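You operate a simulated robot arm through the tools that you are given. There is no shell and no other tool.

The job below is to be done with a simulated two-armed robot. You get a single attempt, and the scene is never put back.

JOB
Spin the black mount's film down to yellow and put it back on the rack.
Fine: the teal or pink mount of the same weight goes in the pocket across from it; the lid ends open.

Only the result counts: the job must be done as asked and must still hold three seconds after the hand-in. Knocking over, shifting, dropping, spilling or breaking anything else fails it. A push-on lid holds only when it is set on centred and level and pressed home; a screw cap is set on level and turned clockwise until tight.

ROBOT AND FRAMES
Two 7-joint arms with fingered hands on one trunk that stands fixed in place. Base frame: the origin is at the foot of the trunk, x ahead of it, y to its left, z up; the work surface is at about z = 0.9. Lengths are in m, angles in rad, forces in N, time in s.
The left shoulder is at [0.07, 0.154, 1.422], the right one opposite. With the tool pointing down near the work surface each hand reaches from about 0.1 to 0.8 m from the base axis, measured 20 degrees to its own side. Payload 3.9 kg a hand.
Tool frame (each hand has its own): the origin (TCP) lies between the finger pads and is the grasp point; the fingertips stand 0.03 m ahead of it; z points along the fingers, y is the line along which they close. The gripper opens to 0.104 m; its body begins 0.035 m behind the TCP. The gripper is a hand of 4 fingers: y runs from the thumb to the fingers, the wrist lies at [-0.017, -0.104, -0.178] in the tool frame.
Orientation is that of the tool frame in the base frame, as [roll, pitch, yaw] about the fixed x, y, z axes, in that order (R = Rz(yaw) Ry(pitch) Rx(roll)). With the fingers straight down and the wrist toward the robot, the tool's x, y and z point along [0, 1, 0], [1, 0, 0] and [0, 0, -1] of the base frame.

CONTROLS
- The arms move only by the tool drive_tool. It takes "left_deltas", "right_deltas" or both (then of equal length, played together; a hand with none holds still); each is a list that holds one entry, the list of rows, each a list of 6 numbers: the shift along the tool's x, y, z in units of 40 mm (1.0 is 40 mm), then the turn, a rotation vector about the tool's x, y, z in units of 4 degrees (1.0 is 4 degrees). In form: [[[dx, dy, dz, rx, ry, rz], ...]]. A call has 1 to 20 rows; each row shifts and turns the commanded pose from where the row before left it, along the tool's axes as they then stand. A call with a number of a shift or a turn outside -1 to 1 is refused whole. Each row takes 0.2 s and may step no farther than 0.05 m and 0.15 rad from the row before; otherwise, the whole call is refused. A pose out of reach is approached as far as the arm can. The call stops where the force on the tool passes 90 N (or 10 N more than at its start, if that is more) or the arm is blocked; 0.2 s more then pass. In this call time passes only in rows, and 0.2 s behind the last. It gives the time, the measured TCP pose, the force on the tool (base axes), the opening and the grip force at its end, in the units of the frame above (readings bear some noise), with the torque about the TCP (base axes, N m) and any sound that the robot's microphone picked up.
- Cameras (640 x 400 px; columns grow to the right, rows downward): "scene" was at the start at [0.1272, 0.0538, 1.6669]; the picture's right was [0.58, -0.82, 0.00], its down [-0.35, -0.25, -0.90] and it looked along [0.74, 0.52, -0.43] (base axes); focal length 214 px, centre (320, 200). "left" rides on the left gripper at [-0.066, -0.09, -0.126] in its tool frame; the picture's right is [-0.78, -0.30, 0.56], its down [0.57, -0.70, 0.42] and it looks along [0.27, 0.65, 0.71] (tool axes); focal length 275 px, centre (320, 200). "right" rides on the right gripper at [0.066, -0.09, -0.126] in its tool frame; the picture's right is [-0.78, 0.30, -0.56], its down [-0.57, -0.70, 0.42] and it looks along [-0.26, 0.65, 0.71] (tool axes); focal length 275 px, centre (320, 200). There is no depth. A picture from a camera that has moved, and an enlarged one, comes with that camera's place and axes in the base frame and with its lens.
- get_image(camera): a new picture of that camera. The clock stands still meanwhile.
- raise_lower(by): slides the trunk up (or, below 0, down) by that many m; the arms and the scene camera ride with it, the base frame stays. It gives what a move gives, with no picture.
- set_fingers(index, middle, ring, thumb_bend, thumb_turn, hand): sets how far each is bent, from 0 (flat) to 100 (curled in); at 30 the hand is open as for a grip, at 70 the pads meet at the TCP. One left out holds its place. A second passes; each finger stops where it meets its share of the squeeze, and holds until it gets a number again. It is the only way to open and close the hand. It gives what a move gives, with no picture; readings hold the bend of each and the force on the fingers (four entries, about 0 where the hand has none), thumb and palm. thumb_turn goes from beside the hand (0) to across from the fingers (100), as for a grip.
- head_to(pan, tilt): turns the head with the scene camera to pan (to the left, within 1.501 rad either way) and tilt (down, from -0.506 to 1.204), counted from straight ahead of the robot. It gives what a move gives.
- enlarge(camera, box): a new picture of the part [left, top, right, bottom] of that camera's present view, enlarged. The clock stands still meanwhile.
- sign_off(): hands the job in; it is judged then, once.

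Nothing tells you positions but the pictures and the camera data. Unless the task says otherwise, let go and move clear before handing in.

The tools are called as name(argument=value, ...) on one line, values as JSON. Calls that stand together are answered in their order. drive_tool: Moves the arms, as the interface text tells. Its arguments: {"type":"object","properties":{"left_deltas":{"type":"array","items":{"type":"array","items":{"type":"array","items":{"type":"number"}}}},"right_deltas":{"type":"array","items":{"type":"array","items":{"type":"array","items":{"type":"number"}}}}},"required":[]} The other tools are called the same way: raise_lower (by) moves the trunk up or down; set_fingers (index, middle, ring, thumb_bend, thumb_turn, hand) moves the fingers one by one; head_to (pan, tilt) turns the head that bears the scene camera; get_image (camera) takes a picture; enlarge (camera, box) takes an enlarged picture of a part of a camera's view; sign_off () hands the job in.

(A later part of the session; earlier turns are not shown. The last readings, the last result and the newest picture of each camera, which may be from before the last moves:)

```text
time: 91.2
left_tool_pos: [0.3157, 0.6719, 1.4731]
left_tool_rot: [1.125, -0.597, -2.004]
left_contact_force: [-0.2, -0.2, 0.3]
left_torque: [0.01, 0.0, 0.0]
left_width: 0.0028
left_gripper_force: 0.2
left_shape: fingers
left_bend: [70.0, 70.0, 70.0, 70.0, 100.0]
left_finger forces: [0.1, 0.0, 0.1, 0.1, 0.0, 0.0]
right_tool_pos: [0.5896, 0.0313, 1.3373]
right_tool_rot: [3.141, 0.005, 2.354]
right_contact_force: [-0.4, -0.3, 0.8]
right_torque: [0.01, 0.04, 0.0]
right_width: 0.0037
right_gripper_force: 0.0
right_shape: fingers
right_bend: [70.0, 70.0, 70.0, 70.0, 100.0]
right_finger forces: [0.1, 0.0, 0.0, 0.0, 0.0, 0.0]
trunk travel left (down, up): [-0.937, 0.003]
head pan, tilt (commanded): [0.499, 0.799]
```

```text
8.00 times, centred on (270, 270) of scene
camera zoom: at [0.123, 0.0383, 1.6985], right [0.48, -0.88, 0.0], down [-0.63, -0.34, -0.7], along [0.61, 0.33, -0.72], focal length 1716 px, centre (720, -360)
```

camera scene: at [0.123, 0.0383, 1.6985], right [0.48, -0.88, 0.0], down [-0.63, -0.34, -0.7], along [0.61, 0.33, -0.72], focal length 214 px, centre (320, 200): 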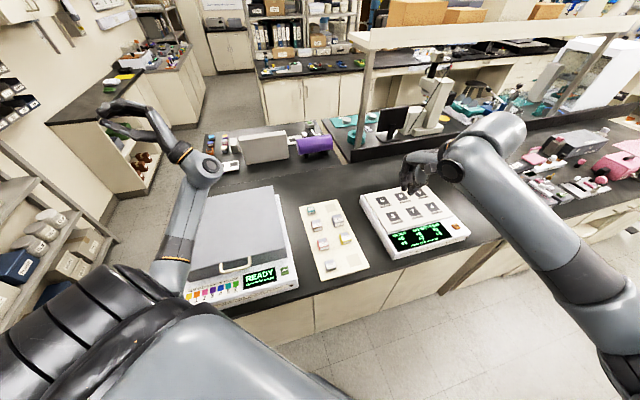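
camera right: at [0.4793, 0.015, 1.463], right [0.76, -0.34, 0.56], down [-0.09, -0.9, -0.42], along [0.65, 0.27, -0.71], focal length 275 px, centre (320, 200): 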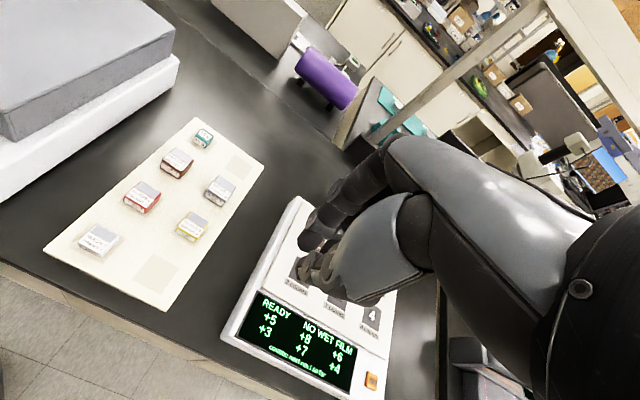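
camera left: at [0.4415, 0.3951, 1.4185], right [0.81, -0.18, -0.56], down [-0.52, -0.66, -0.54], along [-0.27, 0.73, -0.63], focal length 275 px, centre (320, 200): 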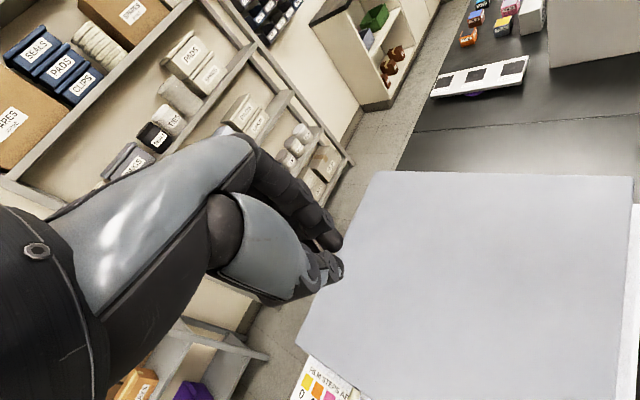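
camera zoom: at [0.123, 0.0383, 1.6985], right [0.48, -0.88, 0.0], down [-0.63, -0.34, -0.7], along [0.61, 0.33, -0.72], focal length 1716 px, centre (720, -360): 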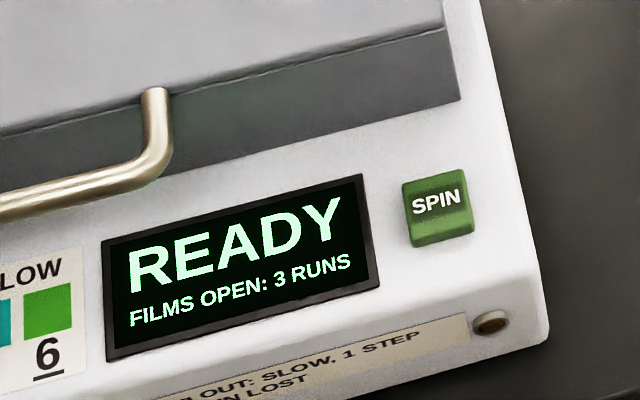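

The lid is fully shut; the SPIN button's top is at about (0.370, 0.3165, 0.98). I'll turn the right hand a further 45° so its knuckles stay clear of the lid, and bring it above the button.

drive_tool(right_deltas=[[[0, 0, 0, 0, 0, -0.9375], [0, 0, 0, 0, 0, -0.9375], [0, 0, 0, 0, 0, -0.9375], [0, 0, 0, 0, 0, -0.9375], [0, 0, 0, 0, 0, -0.9375], [0, 0, 0, 0, 0, -0.9375], [0, 0, 0, 0, 0, -0.9375], [0, 0, 0, 0, 0, -0.9375], [0, 0, 0, 0, 0, -0.9375], [0, 0, 0, 0, 0, -0.9375], [0, 0, 0, 0, 0, -0.9375], [0, 0, 0, 0, 0, -0.9375]]])

drive_tool(right_deltas=[[[0.55, 0.714, 0.5, 0, 0, 0], [0.55, 0.714, 0.5, 0, 0, 0], [0.55, 0.714, 0.5, 0, 0, 0], [0.55, 0.714, 0.5, 0, 0, 0], [0.55, 0.714, 0.5, 0, 0, 0], [0.55, 0.714, 0.5, 0, 0, 0], [0.55, 0.714, 0.5, 0, 0, 0], [0.55, 0.714, 0.5, 0, 0, 0], [0.55, 0.714, 0.5, 0, 0, 0], [0.55, 0.714, 0.5, 0, 0, 0]]])

get_image(camera="right")

get_image(camera="scene")

```text
time: 93.8
left_tool_pos: [0.3143, 0.6724, 1.4736]
left_tool_rot: [1.125, -0.597, -2.003]
left_contact_force: [-0.2, 0.0, 0.3]
left_torque: [-0.03, 0.0, 0.02]
left_width: 0.003
left_gripper_force: 0.1
left_shape: fingers
left_bend: [70.0, 70.0, 70.0, 70.0, 100.0]
left_finger forces: [0.1, 0.0, 0.1, 0.1, 0.0, 0.0]
right_tool_pos: [0.5895, 0.0308, 1.3376]
right_tool_rot: [-3.141, 0.0, 3.141]
right_contact_force: [-0.1, -0.1, -0.5]
right_torque: [-0.01, 0.0, -0.01]
right_width: 0.0037
right_gripper_force: 0.0
right_shape: fingers
right_bend: [70.0, 70.0, 70.0, 70.0, 100.0]
right_finger forces: [0.0, 0.0, 0.0, 0.0, 0.0, 0.0]
trunk travel left (down, up): [-0.937, 0.003]
head pan, tilt (commanded): [0.499, 0.799]
```

```text
time: 96.0
left_tool_pos: [0.3122, 0.6739, 1.4724]
left_tool_rot: [1.126, -0.6, -2.006]
left_contact_force: [0.4, 0.2, 0.0]
left_torque: [0.0, -0.01, -0.04]
left_width: 0.0034
left_gripper_force: 0.0
left_shape: fingers
left_bend: [70.0, 70.0, 70.0, 70.0, 100.0]
left_finger forces: [0.0, 0.1, 0.0, 0.0, 0.0, 0.0]
right_tool_pos: [0.37, 0.3186, 1.1339]
right_tool_rot: [-3.139, 0.003, 3.138]
right_contact_force: [0.3, 1.2, -0.2]
right_torque: [-0.07, 0.01, -0.01]
right_width: 0.0034
right_gripper_force: 0.1
right_shape: fingers
right_bend: [70.0, 70.0, 70.0, 70.0, 100.0]
right_finger forces: [0.1, 0.1, 0.0, 0.1, 0.0, 0.0]
trunk travel left (down, up): [-0.937, 0.003]
head pan, tilt (commanded): [0.499, 0.799]
```

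```text
taken
camera right: at [0.303, 0.2285, 1.2598], right [0.78, 0.3, 0.56], down [0.57, -0.7, -0.42], along [0.27, 0.65, -0.71], focal length 275 px, centre (320, 200)
```

right: 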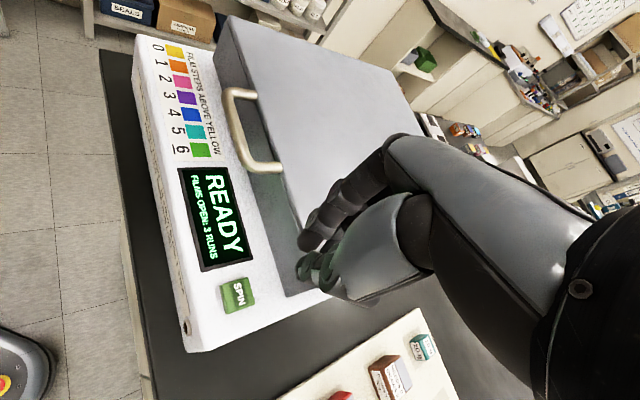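

```text
taken
camera scene: at [0.1218, 0.0403, 1.6985], right [0.48, -0.88, 0.0], down [-0.63, -0.34, -0.7], along [0.61, 0.33, -0.72], focal length 214 px, centre (320, 200)
```

scene: 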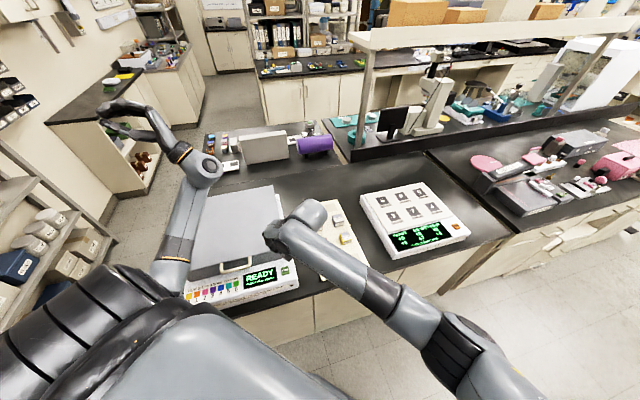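

The right fist is over the button. To keep the knuckles off the lid's corner I'll turn it another 45° and check again.

drive_tool(right_deltas=[[[0, -0.01, 0, 0, 0, -0.9375], [0, 0, 0, 0, 0, -0.9375], [0, 0, 0, 0, 0, -0.9375], [0, 0, 0, 0, 0, -0.9375], [0, 0, 0, 0, 0, -0.9375], [0, 0, 0, 0, 0, -0.9375], [0, 0, 0, 0, 0, -0.9375], [0, 0, 0, 0, 0, -0.9375], [0, 0, 0, 0, 0, -0.9375], [0, 0, 0, 0, 0, -0.9375], [0, 0, 0, 0, 0, -0.9375], [0, 0, 0, 0, 0, -0.9375]]])

get_image(camera="right")

get_image(camera="scene")

```text
time: 98.8
left_tool_pos: [0.314, 0.6734, 1.473]
left_tool_rot: [1.125, -0.599, -2.002]
left_contact_force: [0.0, 0.4, -0.2]
left_torque: [-0.01, 0.0, -0.02]
left_width: 0.003
left_gripper_force: 0.0
left_shape: fingers
left_bend: [70.0, 70.0, 70.0, 70.0, 100.0]
left_finger forces: [0.0, 0.0, 0.1, 0.0, 0.0, 0.0]
right_tool_pos: [0.418, 0.2747, 1.1161]
right_tool_rot: [-3.088, -0.021, -2.435]
right_contact_force: [-0.4, 0.0, -0.3]
right_torque: [-0.03, -0.01, -0.02]
right_width: 0.0036
right_gripper_force: 0.1
right_shape: fingers
right_bend: [70.0, 70.0, 70.0, 70.0, 100.0]
right_finger forces: [0.0, 0.0, 0.0, 0.1, 0.1, 0.1]
trunk travel left (down, up): [-0.937, 0.003]
head pan, tilt (commanded): [0.499, 0.799]
stopped in row 12 (right hand): the arm was blocked; the commanded pose is now the measured one
```

```text
taken
camera right: at [0.423, 0.171, 1.248], right [0.38, 0.76, 0.53], down [0.9, -0.18, -0.4], along [-0.21, 0.63, -0.75], focal length 275 px, centre (320, 200)
```

right: 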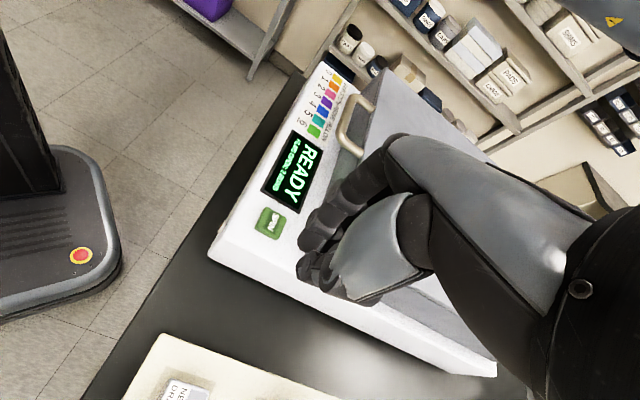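

```text
taken
camera scene: at [0.1229, 0.0385, 1.6984], right [0.48, -0.88, 0.0], down [-0.63, -0.34, -0.7], along [0.61, 0.33, -0.72], focal length 214 px, centre (320, 200)
```

scene: 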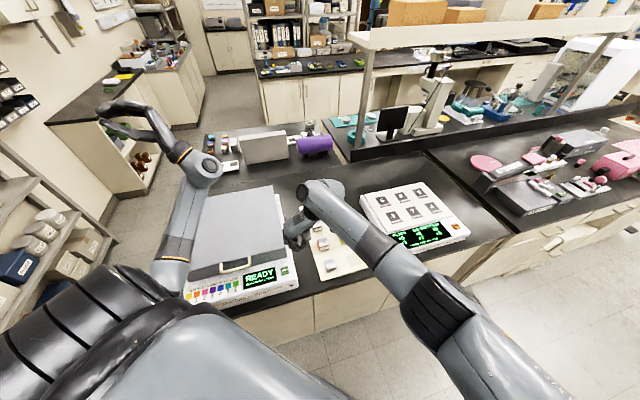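

The right wrist reached its turning limit there and drifted off, touching nothing. I'll turn it back about 30° to a workable angle and re-centre on the button.

drive_tool(right_deltas=[[[0, 0, 0, -0.096, -0.0375, 0.953], [0, 0, 0, -0.096, -0.0375, 0.953], [0, 0, 0, -0.096, -0.0375, 0.953], [0, 0, 0, -0.096, -0.0375, 0.953], [0, 0, 0, -0.096, -0.0375, 0.953], [0, 0, 0, -0.096, -0.0375, 0.953], [0, 0, 0, -0.096, -0.0375, 0.953], [0, 0, 0, -0.096, -0.0375, 0.953], [0.3425, 0.41, 0, 0, 0, 0], [0.3425, 0.41, 0, 0, 0, 0], [0.3425, 0.41, 0, 0, 0, 0]]])

get_image(camera="right")

```text
time: 101.2
left_tool_pos: [0.3141, 0.6737, 1.4723]
left_tool_rot: [1.125, -0.598, -2.003]
left_contact_force: [0.2, 0.4, 0.8]
left_torque: [0.01, 0.02, -0.03]
left_width: 0.0031
left_gripper_force: 0.1
left_shape: fingers
left_bend: [70.0, 70.0, 70.0, 70.0, 100.0]
left_finger forces: [0.0, 0.0, 0.0, 0.0, 0.1, 0.0]
right_tool_pos: [0.3642, 0.3176, 1.1179]
right_tool_rot: [3.138, 0.019, -2.96]
right_contact_force: [-0.5, 0.1, -0.6]
right_torque: [-0.03, -0.05, 0.03]
right_width: 0.0032
right_gripper_force: 0.0
right_shape: fingers
right_bend: [70.0, 70.0, 70.0, 70.0, 100.0]
right_finger forces: [0.0, 0.1, 0.0, 0.0, 0.1, 0.1]
trunk travel left (down, up): [-0.937, 0.003]
head pan, tilt (commanded): [0.499, 0.799]
```

```text
taken
camera right: at [0.313, 0.2174, 1.2425], right [0.7, 0.43, 0.57], down [0.7, -0.58, -0.42], along [0.16, 0.69, -0.71], focal length 275 px, centre (320, 200)
```

right: 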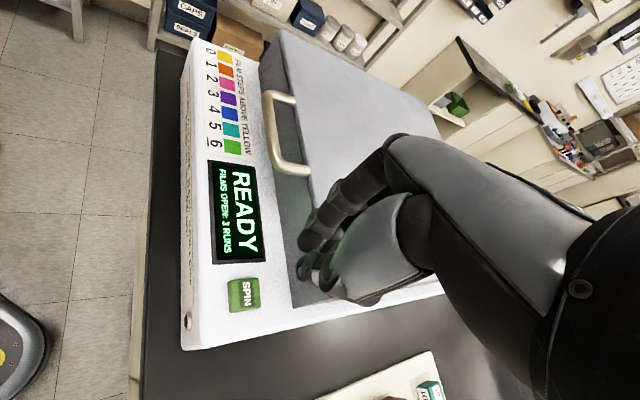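

The fist is back over the SPIN button. I'll lower to just above it and then press in small rows.

drive_tool(right_deltas=[[[-0.1, -0.05, 0.6, 0, 0, 0], [0, 0, 0.6, 0, 0, 0], [0, 0, 0.6, 0, 0, 0]]])

get_image(camera="right")

enlarge(camera="scene", box=[190, 180, 370, 320])

```text
time: 102.2
left_tool_pos: [0.3197, 0.6768, 1.4706]
left_tool_rot: [1.122, -0.601, -2.0]
left_contact_force: [1.0, -1.1, -1.2]
left_torque: [-0.02, -0.01, 0.02]
left_width: 0.0032
left_gripper_force: 0.1
left_shape: fingers
left_bend: [70.0, 70.0, 70.0, 70.0, 100.0]
left_finger forces: [0.1, 0.1, 0.1, 0.0, 0.0, 0.1]
right_tool_pos: [0.4136, 0.2858, 1.0292]
right_tool_rot: [-3.089, 0.042, -3.004]
right_contact_force: [1.3, -2.1, -0.3]
right_torque: [0.0, 0.06, 0.0]
right_width: 0.0034
right_gripper_force: 1.1
right_shape: fingers
right_bend: [70.0, 70.0, 70.0, 70.0, 100.0]
right_finger forces: [0.0, 2.0, 0.0, 0.1, 0.0, 0.0]
trunk travel left (down, up): [-0.937, 0.003]
head pan, tilt (commanded): [0.499, 0.799]
stopped in row 3 (right hand): the arm was blocked; the commanded pose is now the measured one
```

```text
taken
camera right: at [0.3544, 0.1941, 1.1563], right [0.7, 0.42, 0.57], down [0.68, -0.63, -0.36], along [0.21, 0.65, -0.73], focal length 275 px, centre (320, 200)
```

right: 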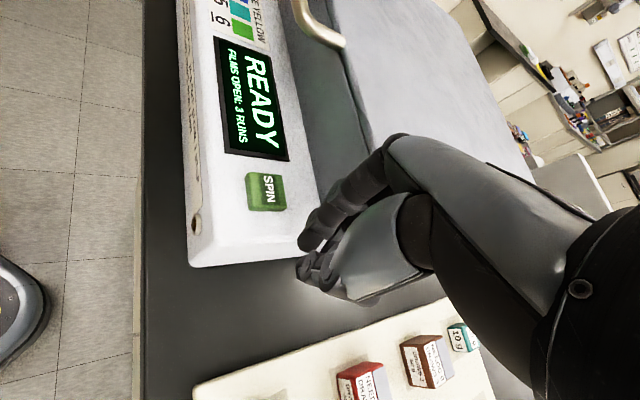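

```text
2.86 times, centred on (280, 250) of scene
camera zoom: at [0.1281, 0.0415, 1.6977], right [0.48, -0.88, 0.0], down [-0.63, -0.34, -0.69], along [0.61, 0.33, -0.72], focal length 613 px, centre (434, 57)
```

zoom: 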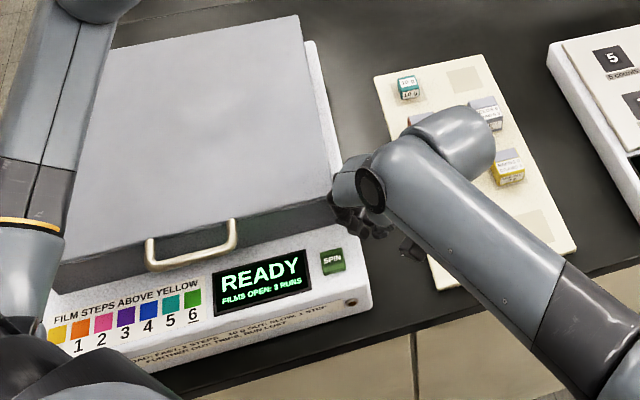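

The wrist limit deflected the right fist off to the side at low force. I'll lift it straight up and turn it back to a more natural angle for the right arm (about 147°).

drive_tool(right_deltas=[[[0, 0, -0.75, 0, 0, 0], [0, 0, -0.75, 0, 0, 0], [0, 0, -0.75, 0, 0, 0], [0, 0, -0.4, 0, 0, 0], [0, 0, 0, -0.068, 0.055, 0.923], [0, 0, 0, -0.068, 0.055, 0.923], [0, 0, 0, -0.068, 0.055, 0.923], [0, 0, 0, -0.068, 0.055, 0.923], [0, 0, 0, -0.068, 0.055, 0.923], [0, 0, 0, -0.068, 0.055, 0.923], [0, 0, 0, -0.068, 0.055, 0.923], [0, 0, 0, -0.068, 0.055, 0.923], [0, 0, 0, -0.068, 0.055, 0.923], [0, 0, 0, -0.068, 0.055, 0.923], [0, 0, 0, -0.068, 0.055, 0.923]]])

get_image(camera="right")

get_image(camera="scene")

```text
time: 105.6
left_tool_pos: [0.315, 0.6748, 1.4734]
left_tool_rot: [1.126, -0.598, -2.005]
left_contact_force: [-0.2, -0.6, 1.0]
left_torque: [-0.02, -0.01, -0.01]
left_width: 0.0031
left_gripper_force: 0.2
left_shape: fingers
left_bend: [70.0, 70.0, 70.0, 70.0, 100.0]
left_finger forces: [0.0, 0.1, 0.0, 0.0, 0.0, 0.1]
right_tool_pos: [0.4268, 0.2735, 1.1356]
right_tool_rot: [3.12, 0.055, 2.551]
right_contact_force: [-0.5, -1.1, 0.1]
right_torque: [-0.02, 0.01, -0.01]
right_width: 0.0038
right_gripper_force: 0.1
right_shape: fingers
right_bend: [70.0, 70.0, 70.0, 70.0, 100.0]
right_finger forces: [0.0, 0.1, 0.1, 0.0, 0.0, 0.0]
trunk travel left (down, up): [-0.937, 0.003]
head pan, tilt (commanded): [0.499, 0.799]
stopped in row 15 (right hand): the arm was blocked; the commanded pose is now the measured one
```

```text
taken
camera right: at [0.316, 0.2378, 1.2553], right [0.78, -0.18, 0.6], down [0.11, -0.91, -0.41], along [0.62, 0.38, -0.68], focal length 275 px, centre (320, 200)
```

right: 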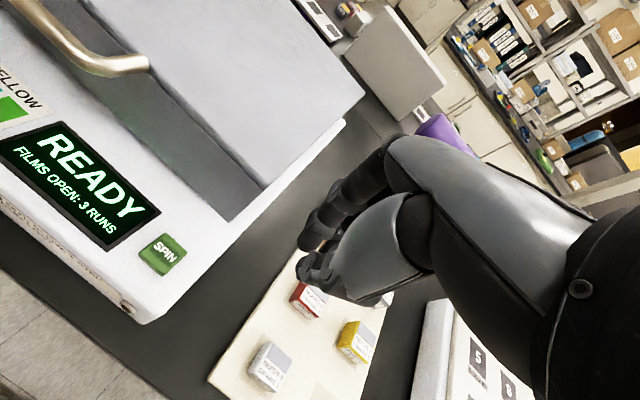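

```text
taken
camera scene: at [0.1232, 0.0382, 1.6984], right [0.48, -0.88, 0.0], down [-0.63, -0.34, -0.7], along [0.61, 0.33, -0.72], focal length 214 px, centre (320, 200)
```

scene: 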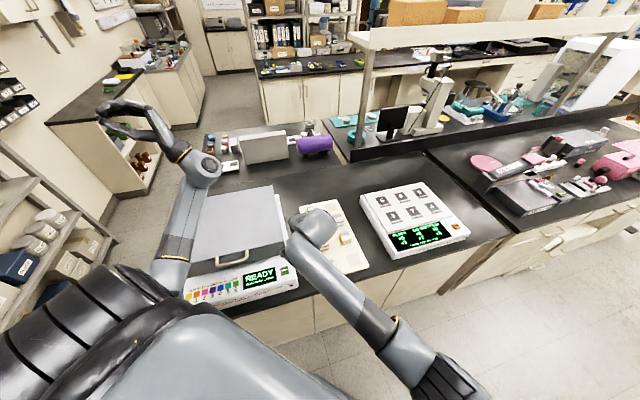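

The right arm's low elbow makes a straight-down hand bend the wrist too far; tilting the fingers about 30° forward should relieve that. I'll tilt the right hand.

drive_tool(right_deltas=[[[0, 0, -0.1, -0.94, 0, 0], [0, 0, -0.1, -0.94, 0, 0], [0, 0, -0.1, -0.94, 0, 0], [0, 0, -0.1, -0.94, 0, 0], [0, 0, -0.1, -0.94, 0, 0], [0, 0, -0.1, -0.94, 0, 0], [0, 0, -0.1, -0.94, 0, 0], [0, 0, -0.1, -0.94, 0, 0]]])

get_image(camera="right")

get_image(camera="scene")

```text
time: 107.4
left_tool_pos: [0.3148, 0.6745, 1.4727]
left_tool_rot: [1.127, -0.597, -2.004]
left_contact_force: [-0.6, -0.3, 0.2]
left_torque: [-0.02, -0.02, 0.01]
left_width: 0.0031
left_gripper_force: 0.1
left_shape: fingers
left_bend: [70.0, 70.0, 70.0, 70.0, 100.0]
left_finger forces: [0.0, 0.0, 0.0, 0.0, 0.1, 0.1]
right_tool_pos: [0.4193, 0.271, 1.1701]
right_tool_rot: [2.588, 0.049, 2.555]
right_contact_force: [0.0, 0.3, -0.5]
right_torque: [0.03, -0.03, -0.04]
right_width: 0.0037
right_gripper_force: 0.0
right_shape: fingers
right_bend: [70.0, 70.0, 70.0, 70.0, 100.0]
right_finger forces: [0.0, 0.0, 0.0, 0.1, 0.1, 0.0]
trunk travel left (down, up): [-0.937, 0.003]
head pan, tilt (commanded): [0.499, 0.799]
```

```text
taken
camera right: at [0.2831, 0.191, 1.2259], right [0.6, -0.45, 0.67], down [0.3, -0.65, -0.7], along [0.74, 0.62, -0.25], focal length 275 px, centre (320, 200)
```

right: 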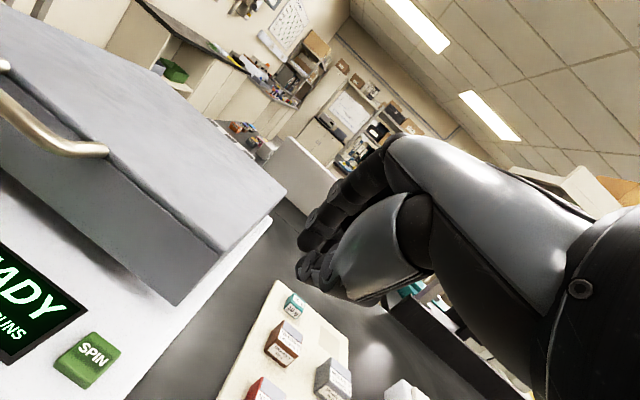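

```text
taken
camera scene: at [0.1223, 0.0379, 1.6985], right [0.48, -0.88, 0.0], down [-0.63, -0.34, -0.7], along [0.61, 0.33, -0.72], focal length 214 px, centre (320, 200)
```

scene: 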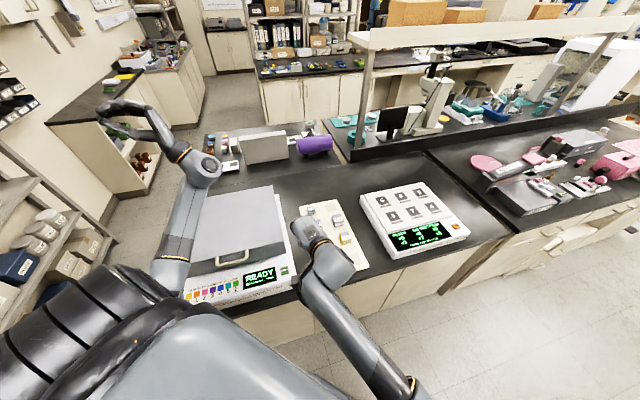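

The tilted posture tracks well. Now I'll bring the right fist over the button, about 5 cm up.

drive_tool(right_deltas=[[[0.4625, -0.312, 0.59, 0, 0, 0], [0.4625, -0.312, 0.59, 0, 0, 0], [0.4625, -0.312, 0.59, 0, 0, 0], [0.4625, -0.312, 0.59, 0, 0, 0]]])

get_image(camera="right")

enlarge(camera="scene", box=[190, 180, 370, 320])

```text
time: 108.4
left_tool_pos: [0.3148, 0.675, 1.4745]
left_tool_rot: [1.125, -0.596, -2.002]
left_contact_force: [-0.1, -0.1, -0.1]
left_torque: [0.0, 0.01, 0.0]
left_width: 0.0033
left_gripper_force: 0.1
left_shape: fingers
left_bend: [70.0, 70.0, 70.0, 70.0, 100.0]
left_finger forces: [0.0, 0.0, 0.1, 0.0, 0.0, 0.1]
right_tool_pos: [0.3655, 0.2301, 0.9692]
right_tool_rot: [2.747, 0.159, 2.579]
right_contact_force: [2.4, -7.1, 2.7]
right_torque: [0.19, 0.04, -0.08]
right_width: 0.0016
right_gripper_force: 3.6
right_shape: fingers
right_bend: [70.0, 70.0, 70.0, 70.0, 100.0]
right_finger forces: [7.2, 0.1, 0.1, 0.0, 0.1, 0.1]
trunk travel left (down, up): [-0.937, 0.003]
head pan, tilt (commanded): [0.499, 0.799]
stopped in row 4 (right hand): the arm was blocked; the commanded pose is now the measured one
```

```text
taken
camera right: at [0.2297, 0.1602, 1.0378], right [0.59, -0.31, 0.74], down [0.31, -0.77, -0.56], along [0.74, 0.56, -0.36], focal length 275 px, centre (320, 200)
```

right: 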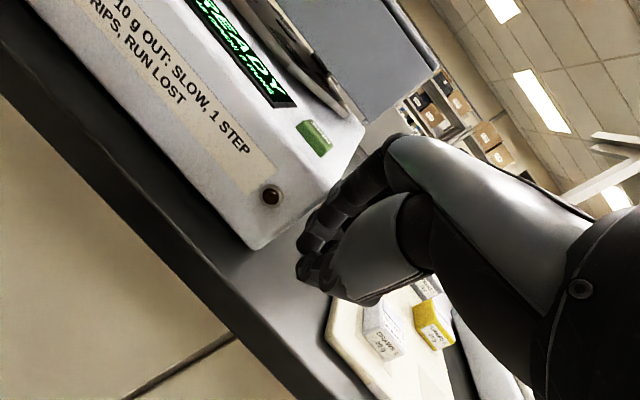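

```text
2.86 times, centred on (280, 250) of scene
camera zoom: at [0.1233, 0.0357, 1.6984], right [0.48, -0.88, 0.0], down [-0.63, -0.34, -0.7], along [0.61, 0.33, -0.72], focal length 613 px, centre (434, 57)
```

zoom: 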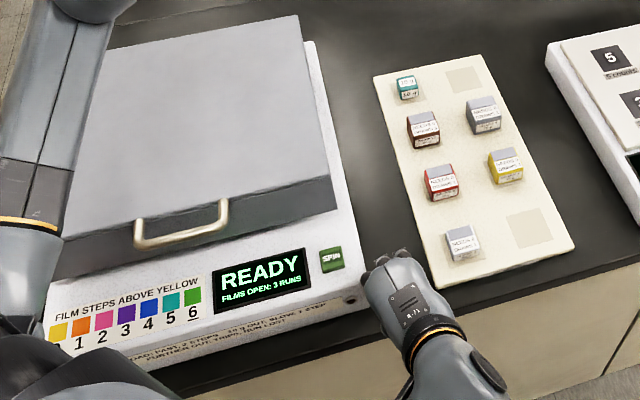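

The right arm couldn't hold that pose either and ended up lightly touching the right side of the spinner; nothing has moved. I'll back the right hand away to the right and up.

drive_tool(right_deltas=[[[-0.623, -0.03, -0.2, 0, 0, 0], [-0.623, -0.03, -0.6, 0, 0, 0], [-0.623, -0.03, -0.7, 0, 0, 0], [-0.623, -0.03, -0.7, 0, 0, 0], [-0.3, 0, -0.8, 0, 0, 0], [-0.3, 0, -0.8, 0, 0, 0]]])

get_image(camera="scene")

get_image(camera="right")

```text
time: 109.8
left_tool_pos: [0.3143, 0.6754, 1.473]
left_tool_rot: [1.125, -0.597, -2.005]
left_contact_force: [-0.6, -0.1, 0.2]
left_torque: [0.02, 0.0, -0.01]
left_width: 0.003
left_gripper_force: 0.0
left_shape: fingers
left_bend: [70.0, 70.0, 70.0, 70.0, 100.0]
left_finger forces: [0.0, 0.0, 0.0, 0.1, 0.0, 0.0]
right_tool_pos: [0.4165, 0.1245, 1.1264]
right_tool_rot: [2.738, 0.16, 2.577]
right_contact_force: [0.1, -0.1, 0.1]
right_torque: [0.02, 0.02, -0.01]
right_width: 0.0033
right_gripper_force: 0.0
right_shape: fingers
right_bend: [70.0, 70.0, 70.0, 70.0, 100.0]
right_finger forces: [0.0, 0.0, 0.0, 0.1, 0.0, 0.0]
trunk travel left (down, up): [-0.937, 0.003]
head pan, tilt (commanded): [0.499, 0.799]
```

```text
taken
camera scene: at [0.1221, 0.0372, 1.6985], right [0.48, -0.88, 0.0], down [-0.63, -0.34, -0.7], along [0.61, 0.33, -0.72], focal length 214 px, centre (320, 200)
```

scene: 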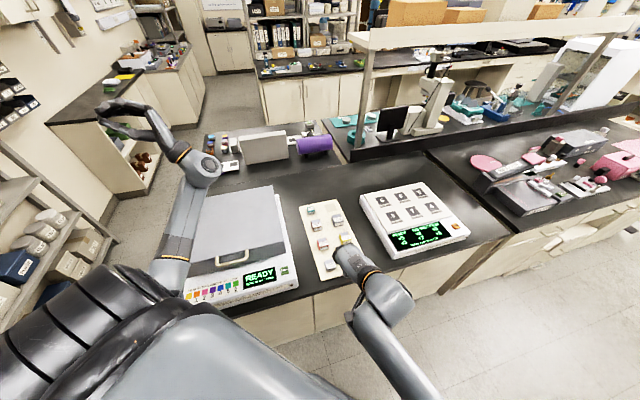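

```text
taken
camera right: at [0.28, 0.0557, 1.1958], right [0.59, -0.31, 0.74], down [0.31, -0.76, -0.57], along [0.74, 0.57, -0.35], focal length 275 px, centre (320, 200)
```

right: 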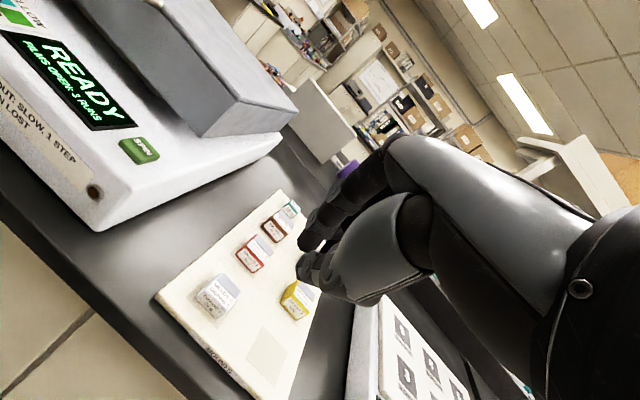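

The right arm is clear. The key is to get the left elbow out to its own side as at the start, so I'll turn the left hand from pointing left to pointing forward, about its near-vertical axis, and watch the elbow.

drive_tool(left_deltas=[[[0, 0, 0, 0.0504, -0.972, -0.17], [0, 0, 0, 0.0504, -0.972, -0.17], [0, 0, 0, 0.0504, -0.972, -0.17], [0, 0, 0, 0.0504, -0.972, -0.17], [0, 0, 0, 0.0504, -0.972, -0.17], [0, 0, 0, 0.0504, -0.972, -0.17], [0, 0, 0, 0.0504, -0.972, -0.17], [0, 0, 0, 0.0504, -0.972, -0.17], [0, 0, 0, 0.0504, -0.972, -0.17], [0, 0, 0, 0.0504, -0.972, -0.17], [0, 0, 0, 0.0504, -0.972, -0.17], [0, 0, 0, 0.0504, -0.972, -0.17], [0, 0, 0, 0.0504, -0.972, -0.17], [0, 0, 0, 0.0504, -0.972, -0.17]]])

head_to(pan=0.85, tilt=0.6)

get_image(camera="scene")

```text
time: 112.8
left_tool_pos: [0.315, 0.6758, 1.4729]
left_tool_rot: [1.833, -0.506, 3.129]
left_contact_force: [-0.1, -0.6, 0.3]
left_torque: [-0.03, 0.04, -0.01]
left_width: 0.003
left_gripper_force: 0.0
left_shape: fingers
left_bend: [70.0, 70.0, 70.0, 70.0, 100.0]
left_finger forces: [0.0, 0.1, 0.1, 0.1, 0.0, 0.0]
right_tool_pos: [0.417, 0.1261, 1.1271]
right_tool_rot: [2.738, 0.159, 2.576]
right_contact_force: [0.5, -0.2, 0.1]
right_torque: [-0.04, 0.03, -0.03]
right_width: 0.0036
right_gripper_force: 0.0
right_shape: fingers
right_bend: [70.0, 70.0, 70.0, 70.0, 100.0]
right_finger forces: [0.1, 0.0, 0.1, 0.0, 0.1, 0.1]
trunk travel left (down, up): [-0.937, 0.003]
head pan, tilt (commanded): [0.499, 0.799]
```

```text
time: 113.7
left_tool_pos: [0.3155, 0.6759, 1.4726]
left_tool_rot: [1.834, -0.509, 3.13]
left_contact_force: [0.0, -0.6, 0.2]
left_torque: [-0.01, 0.03, 0.02]
left_width: 0.0034
left_gripper_force: 0.0
left_shape: fingers
left_bend: [70.0, 70.0, 70.0, 70.0, 100.0]
left_finger forces: [0.0, 0.1, 0.1, 0.1, 0.1, 0.1]
right_tool_pos: [0.4157, 0.1262, 1.1252]
right_tool_rot: [2.739, 0.159, 2.577]
right_contact_force: [-0.3, 0.9, 0.6]
right_torque: [0.01, 0.02, -0.01]
right_width: 0.0036
right_gripper_force: 0.0
right_shape: fingers
right_bend: [70.0, 70.0, 70.0, 70.0, 100.0]
right_finger forces: [0.1, 0.0, 0.1, 0.1, 0.0, 0.0]
trunk travel left (down, up): [-0.937, 0.003]
head pan, tilt (commanded): [0.85, 0.6]
```

```text
taken
camera scene: at [0.1105, 0.0658, 1.7152], right [0.75, -0.66, 0.0], down [-0.37, -0.42, -0.82], along [0.54, 0.62, -0.57], focal length 214 px, centre (320, 200)
```

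scene: 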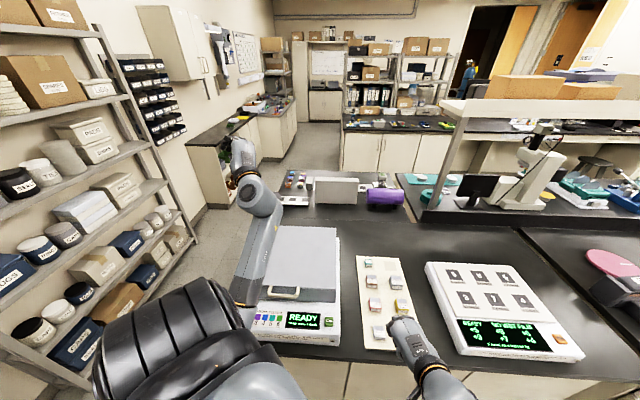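

The elbow is now at about (0.15, 0.39, 1.26), clear of the body. I'll finish turning the hand forward.

drive_tool(left_deltas=[[[0, 0, 0, 0.0504, -0.972, -0.17], [0, 0, 0, 0.0504, -0.972, -0.17], [0, 0, 0, 0.0504, -0.972, -0.17], [0, 0, 0, 0.0504, -0.972, -0.17], [0, 0, 0, 0.0504, -0.972, -0.17], [0, 0, 0, 0.0504, -0.972, -0.17], [0, 0, 0, 0.0504, -0.972, -0.17], [0, 0, 0, 0.0504, -0.972, -0.17], [0, 0, 0, 0.0504, -0.972, -0.17], [0, 0, 0, 0.0504, -0.972, -0.17], [0, 0, 0, 0.0504, -0.972, -0.17], [0, 0, 0, 0.0504, -0.972, -0.17], [0, 0, 0, 0.0504, -0.972, -0.17]]])

get_image(camera="scene")

```text
time: 116.5
left_tool_pos: [0.3153, 0.6779, 1.4717]
left_tool_rot: [2.093, 0.0, 2.357]
left_contact_force: [0.6, -0.8, 0.3]
left_torque: [-0.05, 0.01, 0.01]
left_width: 0.0032
left_gripper_force: 0.1
left_shape: fingers
left_bend: [70.0, 70.0, 70.0, 70.0, 100.0]
left_finger forces: [0.1, 0.1, 0.0, 0.0, 0.0, 0.1]
right_tool_pos: [0.4163, 0.1255, 1.1263]
right_tool_rot: [2.738, 0.159, 2.578]
right_contact_force: [0.4, 0.7, -0.4]
right_torque: [-0.02, 0.0, 0.04]
right_width: 0.0034
right_gripper_force: 0.0
right_shape: fingers
right_bend: [70.0, 70.0, 70.0, 70.0, 100.0]
right_finger forces: [0.0, 0.0, 0.1, 0.0, 0.1, 0.1]
trunk travel left (down, up): [-0.937, 0.003]
head pan, tilt (commanded): [0.85, 0.6]
```

```text
taken
camera scene: at [0.1097, 0.0663, 1.7153], right [0.75, -0.66, 0.0], down [-0.37, -0.42, -0.83], along [0.54, 0.62, -0.56], focal length 214 px, centre (320, 200)
```

scene: 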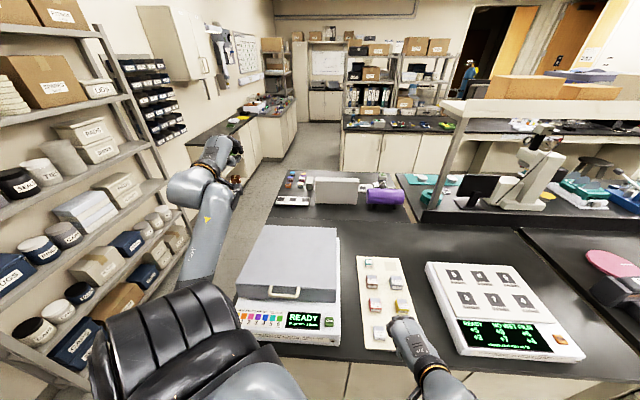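

The hand now points forward with the elbow to the left. I'll tilt the fingers down by 60°, then see the elbow.

drive_tool(left_deltas=[[[0, 0, 0, 0.9375, 0, 0], [0, 0, 0, 0.9375, 0, 0], [0, 0, 0, 0.9375, 0, 0], [0, 0, 0, 0.9375, 0, 0], [0, 0, 0, 0.9375, 0, 0], [0, 0, 0, 0.9375, 0, 0], [0, 0, 0, 0.9375, 0, 0], [0, 0, 0, 0.9375, 0, 0], [0, 0, 0, 0.9375, 0, 0], [0, 0, 0, 0.9375, 0, 0], [0, 0, 0, 0.9375, 0, 0], [0, 0, 0, 0.9375, 0, 0], [0, 0, 0, 0.9375, 0, 0], [0, 0, 0, 0.9375, 0, 0], [0, 0, 0, 0.9375, 0, 0], [0, 0, 0, 0.9375, 0, 0]]])

get_image(camera="scene")

```text
time: 119.9
left_tool_pos: [0.3148, 0.677, 1.4723]
left_tool_rot: [-3.14, -0.001, 2.357]
left_contact_force: [0.5, -0.2, 0.5]
left_torque: [0.01, -0.01, -0.03]
left_width: 0.0032
left_gripper_force: 0.0
left_shape: fingers
left_bend: [70.0, 70.0, 70.0, 70.0, 100.0]
left_finger forces: [0.0, 0.0, 0.0, 0.0, 0.0, 0.1]
right_tool_pos: [0.4178, 0.126, 1.1277]
right_tool_rot: [2.739, 0.158, 2.575]
right_contact_force: [0.6, 0.6, -1.1]
right_torque: [-0.01, 0.01, 0.01]
right_width: 0.0032
right_gripper_force: 0.2
right_shape: fingers
right_bend: [70.0, 70.0, 70.0, 70.0, 100.0]
right_finger forces: [0.1, 0.0, 0.1, 0.0, 0.1, 0.0]
trunk travel left (down, up): [-0.937, 0.003]
head pan, tilt (commanded): [0.85, 0.6]
```

```text
taken
camera scene: at [0.111, 0.0662, 1.7152], right [0.75, -0.66, 0.0], down [-0.37, -0.42, -0.82], along [0.54, 0.62, -0.57], focal length 214 px, centre (320, 200)
```

scene: 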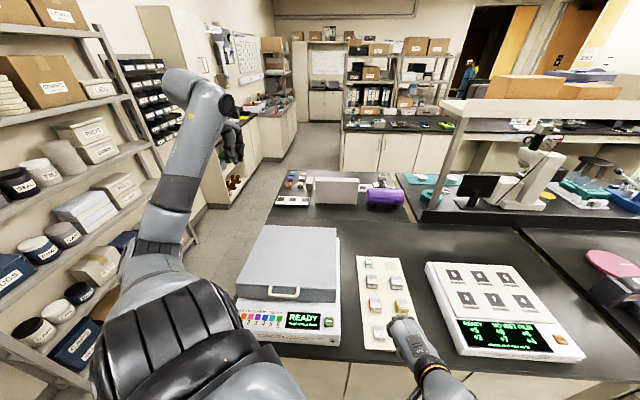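

The left arm is back in a natural posture, elbow out to the left and fingers down. I'll move the right arm aside, then bring the left fist toward the SPIN button, turning it inward on the way.

drive_tool(right_deltas=[[[-0.671, -0.097, -0.707, 0, 0, 0], [-0.671, -0.097, -0.707, 0, 0, 0], [-0.671, -0.097, -0.707, 0, 0, 0], [-0.671, -0.097, -0.707, 0, 0, 0], [-0.671, -0.097, -0.707, 0, 0, 0], [-0.671, -0.097, -0.707, 0, 0, 0], [-0.671, -0.097, -0.707, 0, 0, 0]]])

drive_tool(left_deltas=[[[-0.386, -0.286, 0.434, 0, 0, 0.987], [-0.405, -0.258, 0.434, 0, 0, 0.987], [-0.4216, -0.23, 0.434, 0, 0, 0.987], [-0.4365, -0.2, 0.434, 0, 0, 0.987], [-0.449, -0.17, 0.434, 0, 0, 0.987], [-0.46, -0.1385, 0.434, 0, 0, 0.987], [-0.468, -0.1065, 0.434, 0, 0, 0.987], [-0.4745, -0.074, 0.434, 0, 0, 0.987], [-0.4785, -0.041, 0.434, 0, 0, 0.987], [-0.48, -0.008, 0.434, 0, 0, 0.987]]])

get_image(camera="scene")

get_image(camera="left")

```text
time: 121.5
left_tool_pos: [0.3143, 0.6753, 1.4734]
left_tool_rot: [-3.141, -0.001, 2.356]
left_contact_force: [0.2, 0.2, 0.2]
left_torque: [0.01, -0.02, -0.01]
left_width: 0.0033
left_gripper_force: 0.1
left_shape: fingers
left_bend: [70.0, 70.0, 70.0, 70.0, 100.0]
left_finger forces: [0.0, 0.0, 0.0, 0.1, 0.0, 0.0]
right_tool_pos: [0.4943, -0.0473, 1.3258]
right_tool_rot: [2.737, 0.156, 2.577]
right_contact_force: [-0.5, 0.0, 0.5]
right_torque: [0.03, 0.03, 0.01]
right_width: 0.0034
right_gripper_force: 0.1
right_shape: fingers
right_bend: [70.0, 70.0, 70.0, 70.0, 100.0]
right_finger forces: [0.0, 0.0, 0.0, 0.0, 0.0, 0.0]
trunk travel left (down, up): [-0.937, 0.003]
head pan, tilt (commanded): [0.85, 0.6]
```

```text
time: 123.7
left_tool_pos: [0.3426, 0.4855, 1.2968]
left_tool_rot: [3.139, -0.001, 1.664]
left_contact_force: [0.8, -1.3, 0.0]
left_torque: [-0.03, -0.01, 0.0]
left_width: 0.0032
left_gripper_force: 0.1
left_shape: fingers
left_bend: [70.0, 70.0, 70.0, 70.0, 100.0]
left_finger forces: [0.1, 0.0, 0.0, 0.0, 0.1, 0.0]
right_tool_pos: [0.4952, -0.0468, 1.3254]
right_tool_rot: [2.738, 0.159, 2.577]
right_contact_force: [-0.9, 0.8, 0.2]
right_torque: [0.0, 0.01, -0.05]
right_width: 0.0033
right_gripper_force: 0.1
right_shape: fingers
right_bend: [70.0, 70.0, 70.0, 70.0, 100.0]
right_finger forces: [0.0, 0.0, 0.1, 0.1, 0.0, 0.0]
trunk travel left (down, up): [-0.937, 0.003]
head pan, tilt (commanded): [0.85, 0.6]
```

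```text
taken
camera scene: at [0.1101, 0.0651, 1.7154], right [0.75, -0.66, 0.0], down [-0.37, -0.42, -0.83], along [0.54, 0.62, -0.56], focal length 214 px, centre (320, 200)
```

scene: 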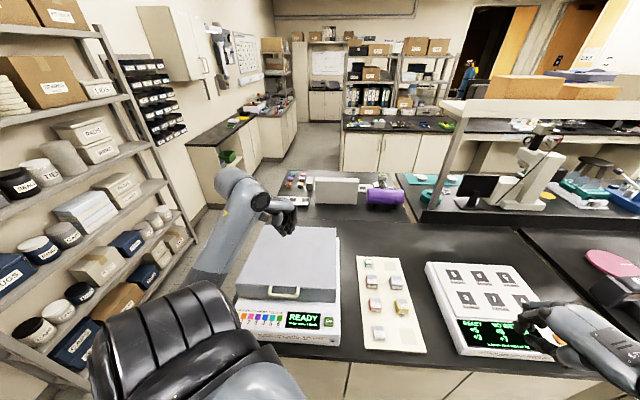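

```text
taken
camera left: at [0.2595, 0.4107, 1.4229], right [-0.22, -0.8, -0.56], down [-0.75, 0.5, -0.42], along [0.62, 0.33, -0.71], focal length 275 px, centre (320, 200)
```

left: 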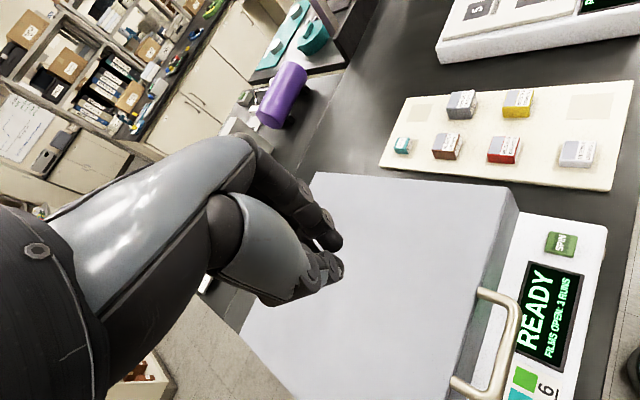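

Now it tracks accurately with the elbow out to the left. I'll continue to above the SPIN button.

drive_tool(left_deltas=[[[-0.4796, 0.025, 0.434, 0, 0, 0.987], [-0.477, 0.058, 0.434, 0, 0, 0.987], [-0.4716, 0.091, 0.434, 0, 0, 0.987], [-0.464, 0.1227, 0.434, 0, 0, 0.987], [-0.4546, 0.155, 0.434, 0, 0, 0.987], [-0.443, 0.185, 0.434, 0, 0, 0.987], [-0.429, 0.216, 0.434, 0, 0, 0.987], [-0.4134, 0.2445, 0.434, 0, 0, 0.987], [-0.396, 0.272, 0.434, 0, 0, 0.987]]])

get_image(camera="scene")

get_image(camera="left")

```text
time: 125.7
left_tool_pos: [0.3693, 0.314, 1.1409]
left_tool_rot: [3.141, -0.001, 1.046]
left_contact_force: [0.3, -0.5, -0.2]
left_torque: [0.0, 0.01, -0.02]
left_width: 0.0034
left_gripper_force: 0.0
left_shape: fingers
left_bend: [70.0, 70.0, 70.0, 70.0, 100.0]
left_finger forces: [0.0, 0.0, 0.0, 0.0, 0.1, 0.0]
right_tool_pos: [0.4948, -0.0452, 1.3249]
right_tool_rot: [2.738, 0.156, 2.578]
right_contact_force: [-0.1, -1.1, 0.0]
right_torque: [-0.01, -0.01, -0.04]
right_width: 0.0033
right_gripper_force: 0.1
right_shape: fingers
right_bend: [70.0, 70.0, 70.0, 70.0, 100.0]
right_finger forces: [0.1, 0.0, 0.0, 0.0, 0.0, 0.0]
trunk travel left (down, up): [-0.937, 0.003]
head pan, tilt (commanded): [0.85, 0.6]
```

```text
taken
camera scene: at [0.1108, 0.0655, 1.7153], right [0.75, -0.66, 0.0], down [-0.37, -0.42, -0.82], along [0.54, 0.62, -0.57], focal length 214 px, centre (320, 200)
```

scene: 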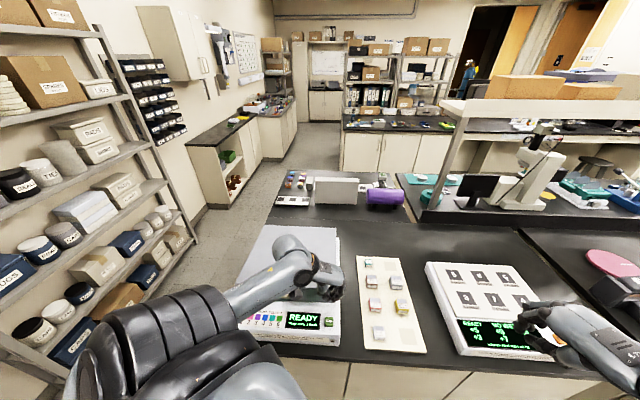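

```text
taken
camera left: at [0.2579, 0.3016, 1.2663], right [-0.65, -0.52, -0.56], down [-0.32, 0.85, -0.42], along [0.69, -0.1, -0.71], focal length 275 px, centre (320, 200)
```

left: 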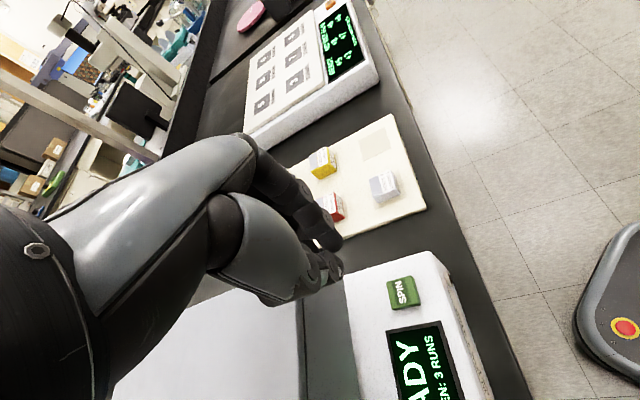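

The fist is precisely over the button. Combining three views, the button top is at about (0.361, 0.308, 1.003). I'll centre on that and come down to just above it.

drive_tool(left_deltas=[[[-0.234, -0.105, 0.6, 0, 0, 0], [0, 0, 0.7, 0, 0, 0], [0, 0, 0.7, 0, 0, 0]]])

get_image(camera="left")

enlarge(camera="scene", box=[230, 220, 370, 360])

```text
time: 126.5
left_tool_pos: [0.3612, 0.3094, 1.0629]
left_tool_rot: [3.141, -0.003, 1.045]
left_contact_force: [-0.7, 0.2, 0.9]
left_torque: [-0.03, 0.01, -0.02]
left_width: 0.0031
left_gripper_force: 0.0
left_shape: fingers
left_bend: [70.0, 70.0, 70.0, 70.0, 100.0]
left_finger forces: [0.0, 0.0, 0.0, 0.0, 0.0, 0.0]
right_tool_pos: [0.4947, -0.0467, 1.3263]
right_tool_rot: [2.738, 0.158, 2.577]
right_contact_force: [-0.4, 0.2, 0.3]
right_torque: [-0.04, -0.01, 0.01]
right_width: 0.0036
right_gripper_force: 0.1
right_shape: fingers
right_bend: [70.0, 70.0, 70.0, 70.0, 100.0]
right_finger forces: [0.0, 0.0, 0.0, 0.0, 0.1, 0.0]
trunk travel left (down, up): [-0.937, 0.003]
head pan, tilt (commanded): [0.85, 0.6]
```

```text
taken
camera left: at [0.2501, 0.2969, 1.1877], right [-0.64, -0.52, -0.56], down [-0.32, 0.85, -0.42], along [0.69, -0.09, -0.71], focal length 275 px, centre (320, 200)
```

left: 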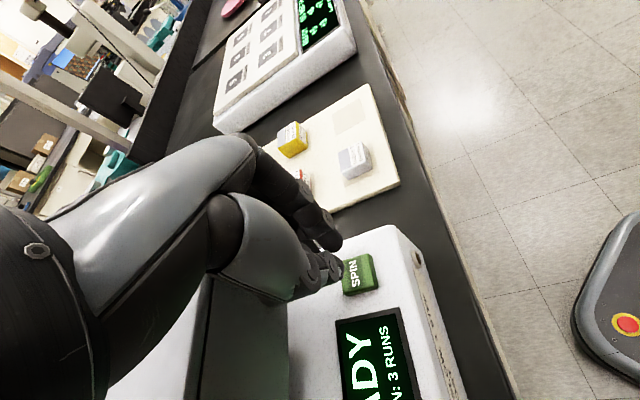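

```text
2.86 times, centred on (300, 290) of scene
camera zoom: at [0.1114, 0.0664, 1.7152], right [0.75, -0.66, 0.0], down [-0.37, -0.42, -0.82], along [0.54, 0.62, -0.57], focal length 613 px, centre (377, -57)
```

zoom: 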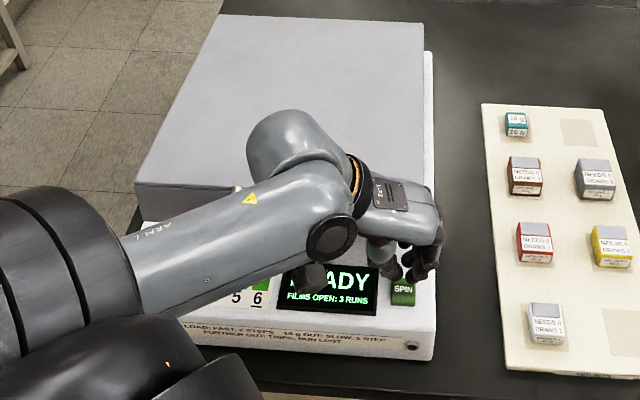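

The fist is right at the button. I'll press down in small rows and look at the display.

drive_tool(left_deltas=[[[-0.05, -0.087, 0.15, 0, 0, 0], [0, 0, 0.15, 0, 0, 0], [0, 0, 0.15, 0, 0, 0], [0, 0, 0.15, 0, 0, 0]]])

drive_tool(left_deltas=[[[0, 0, 0.1, 0, 0, 0], [0, 0, 0.1, 0, 0, 0]]])

enlarge(camera="scene", box=[230, 220, 370, 360])

```text
time: 127.5
left_tool_pos: [0.3564, 0.3098, 1.0383]
left_tool_rot: [-3.14, -0.003, 1.045]
left_contact_force: [0.0, 0.6, 0.2]
left_torque: [0.02, -0.01, -0.01]
left_width: 0.0028
left_gripper_force: 0.1
left_shape: fingers
left_bend: [70.0, 70.0, 70.0, 70.0, 100.0]
left_finger forces: [0.0, 0.0, 0.0, 0.0, 0.1, 0.0]
right_tool_pos: [0.4947, -0.0479, 1.3254]
right_tool_rot: [2.738, 0.158, 2.577]
right_contact_force: [0.9, 0.9, 0.4]
right_torque: [-0.03, 0.04, -0.01]
right_width: 0.0032
right_gripper_force: 0.0
right_shape: fingers
right_bend: [70.0, 70.0, 70.0, 70.0, 100.0]
right_finger forces: [0.1, 0.0, 0.1, 0.1, 0.0, 0.0]
trunk travel left (down, up): [-0.937, 0.003]
head pan, tilt (commanded): [0.85, 0.6]
```

```text
time: 128.1
left_tool_pos: [0.3569, 0.3082, 1.0306]
left_tool_rot: [3.141, -0.003, 1.047]
left_contact_force: [0.2, -0.2, 0.0]
left_torque: [0.02, 0.01, -0.03]
left_width: 0.0031
left_gripper_force: 0.1
left_shape: fingers
left_bend: [70.0, 70.0, 70.0, 70.0, 100.0]
left_finger forces: [0.1, 0.0, 0.0, 0.0, 0.0, 0.1]
right_tool_pos: [0.4953, -0.0468, 1.325]
right_tool_rot: [2.739, 0.159, 2.575]
right_contact_force: [0.4, -1.2, 0.4]
right_torque: [-0.02, -0.01, 0.0]
right_width: 0.0031
right_gripper_force: 0.0
right_shape: fingers
right_bend: [70.0, 70.0, 70.0, 70.0, 100.0]
right_finger forces: [0.0, 0.1, 0.0, 0.0, 0.0, 0.0]
trunk travel left (down, up): [-0.937, 0.003]
head pan, tilt (commanded): [0.85, 0.6]
```

```text
2.86 times, centred on (300, 290) of scene
camera zoom: at [0.1104, 0.0658, 1.7153], right [0.75, -0.66, 0.0], down [-0.37, -0.42, -0.82], along [0.54, 0.62, -0.57], focal length 613 px, centre (377, -57)
```

zoom: 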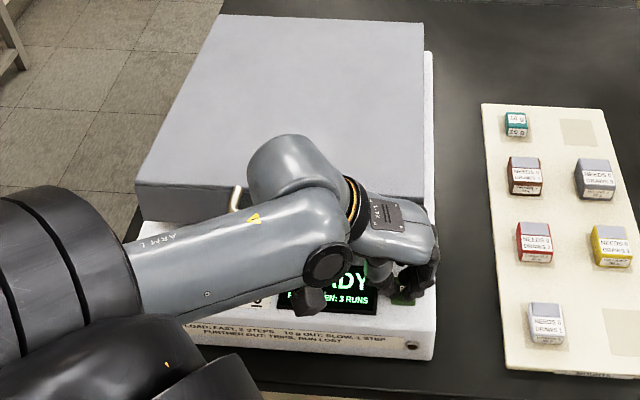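

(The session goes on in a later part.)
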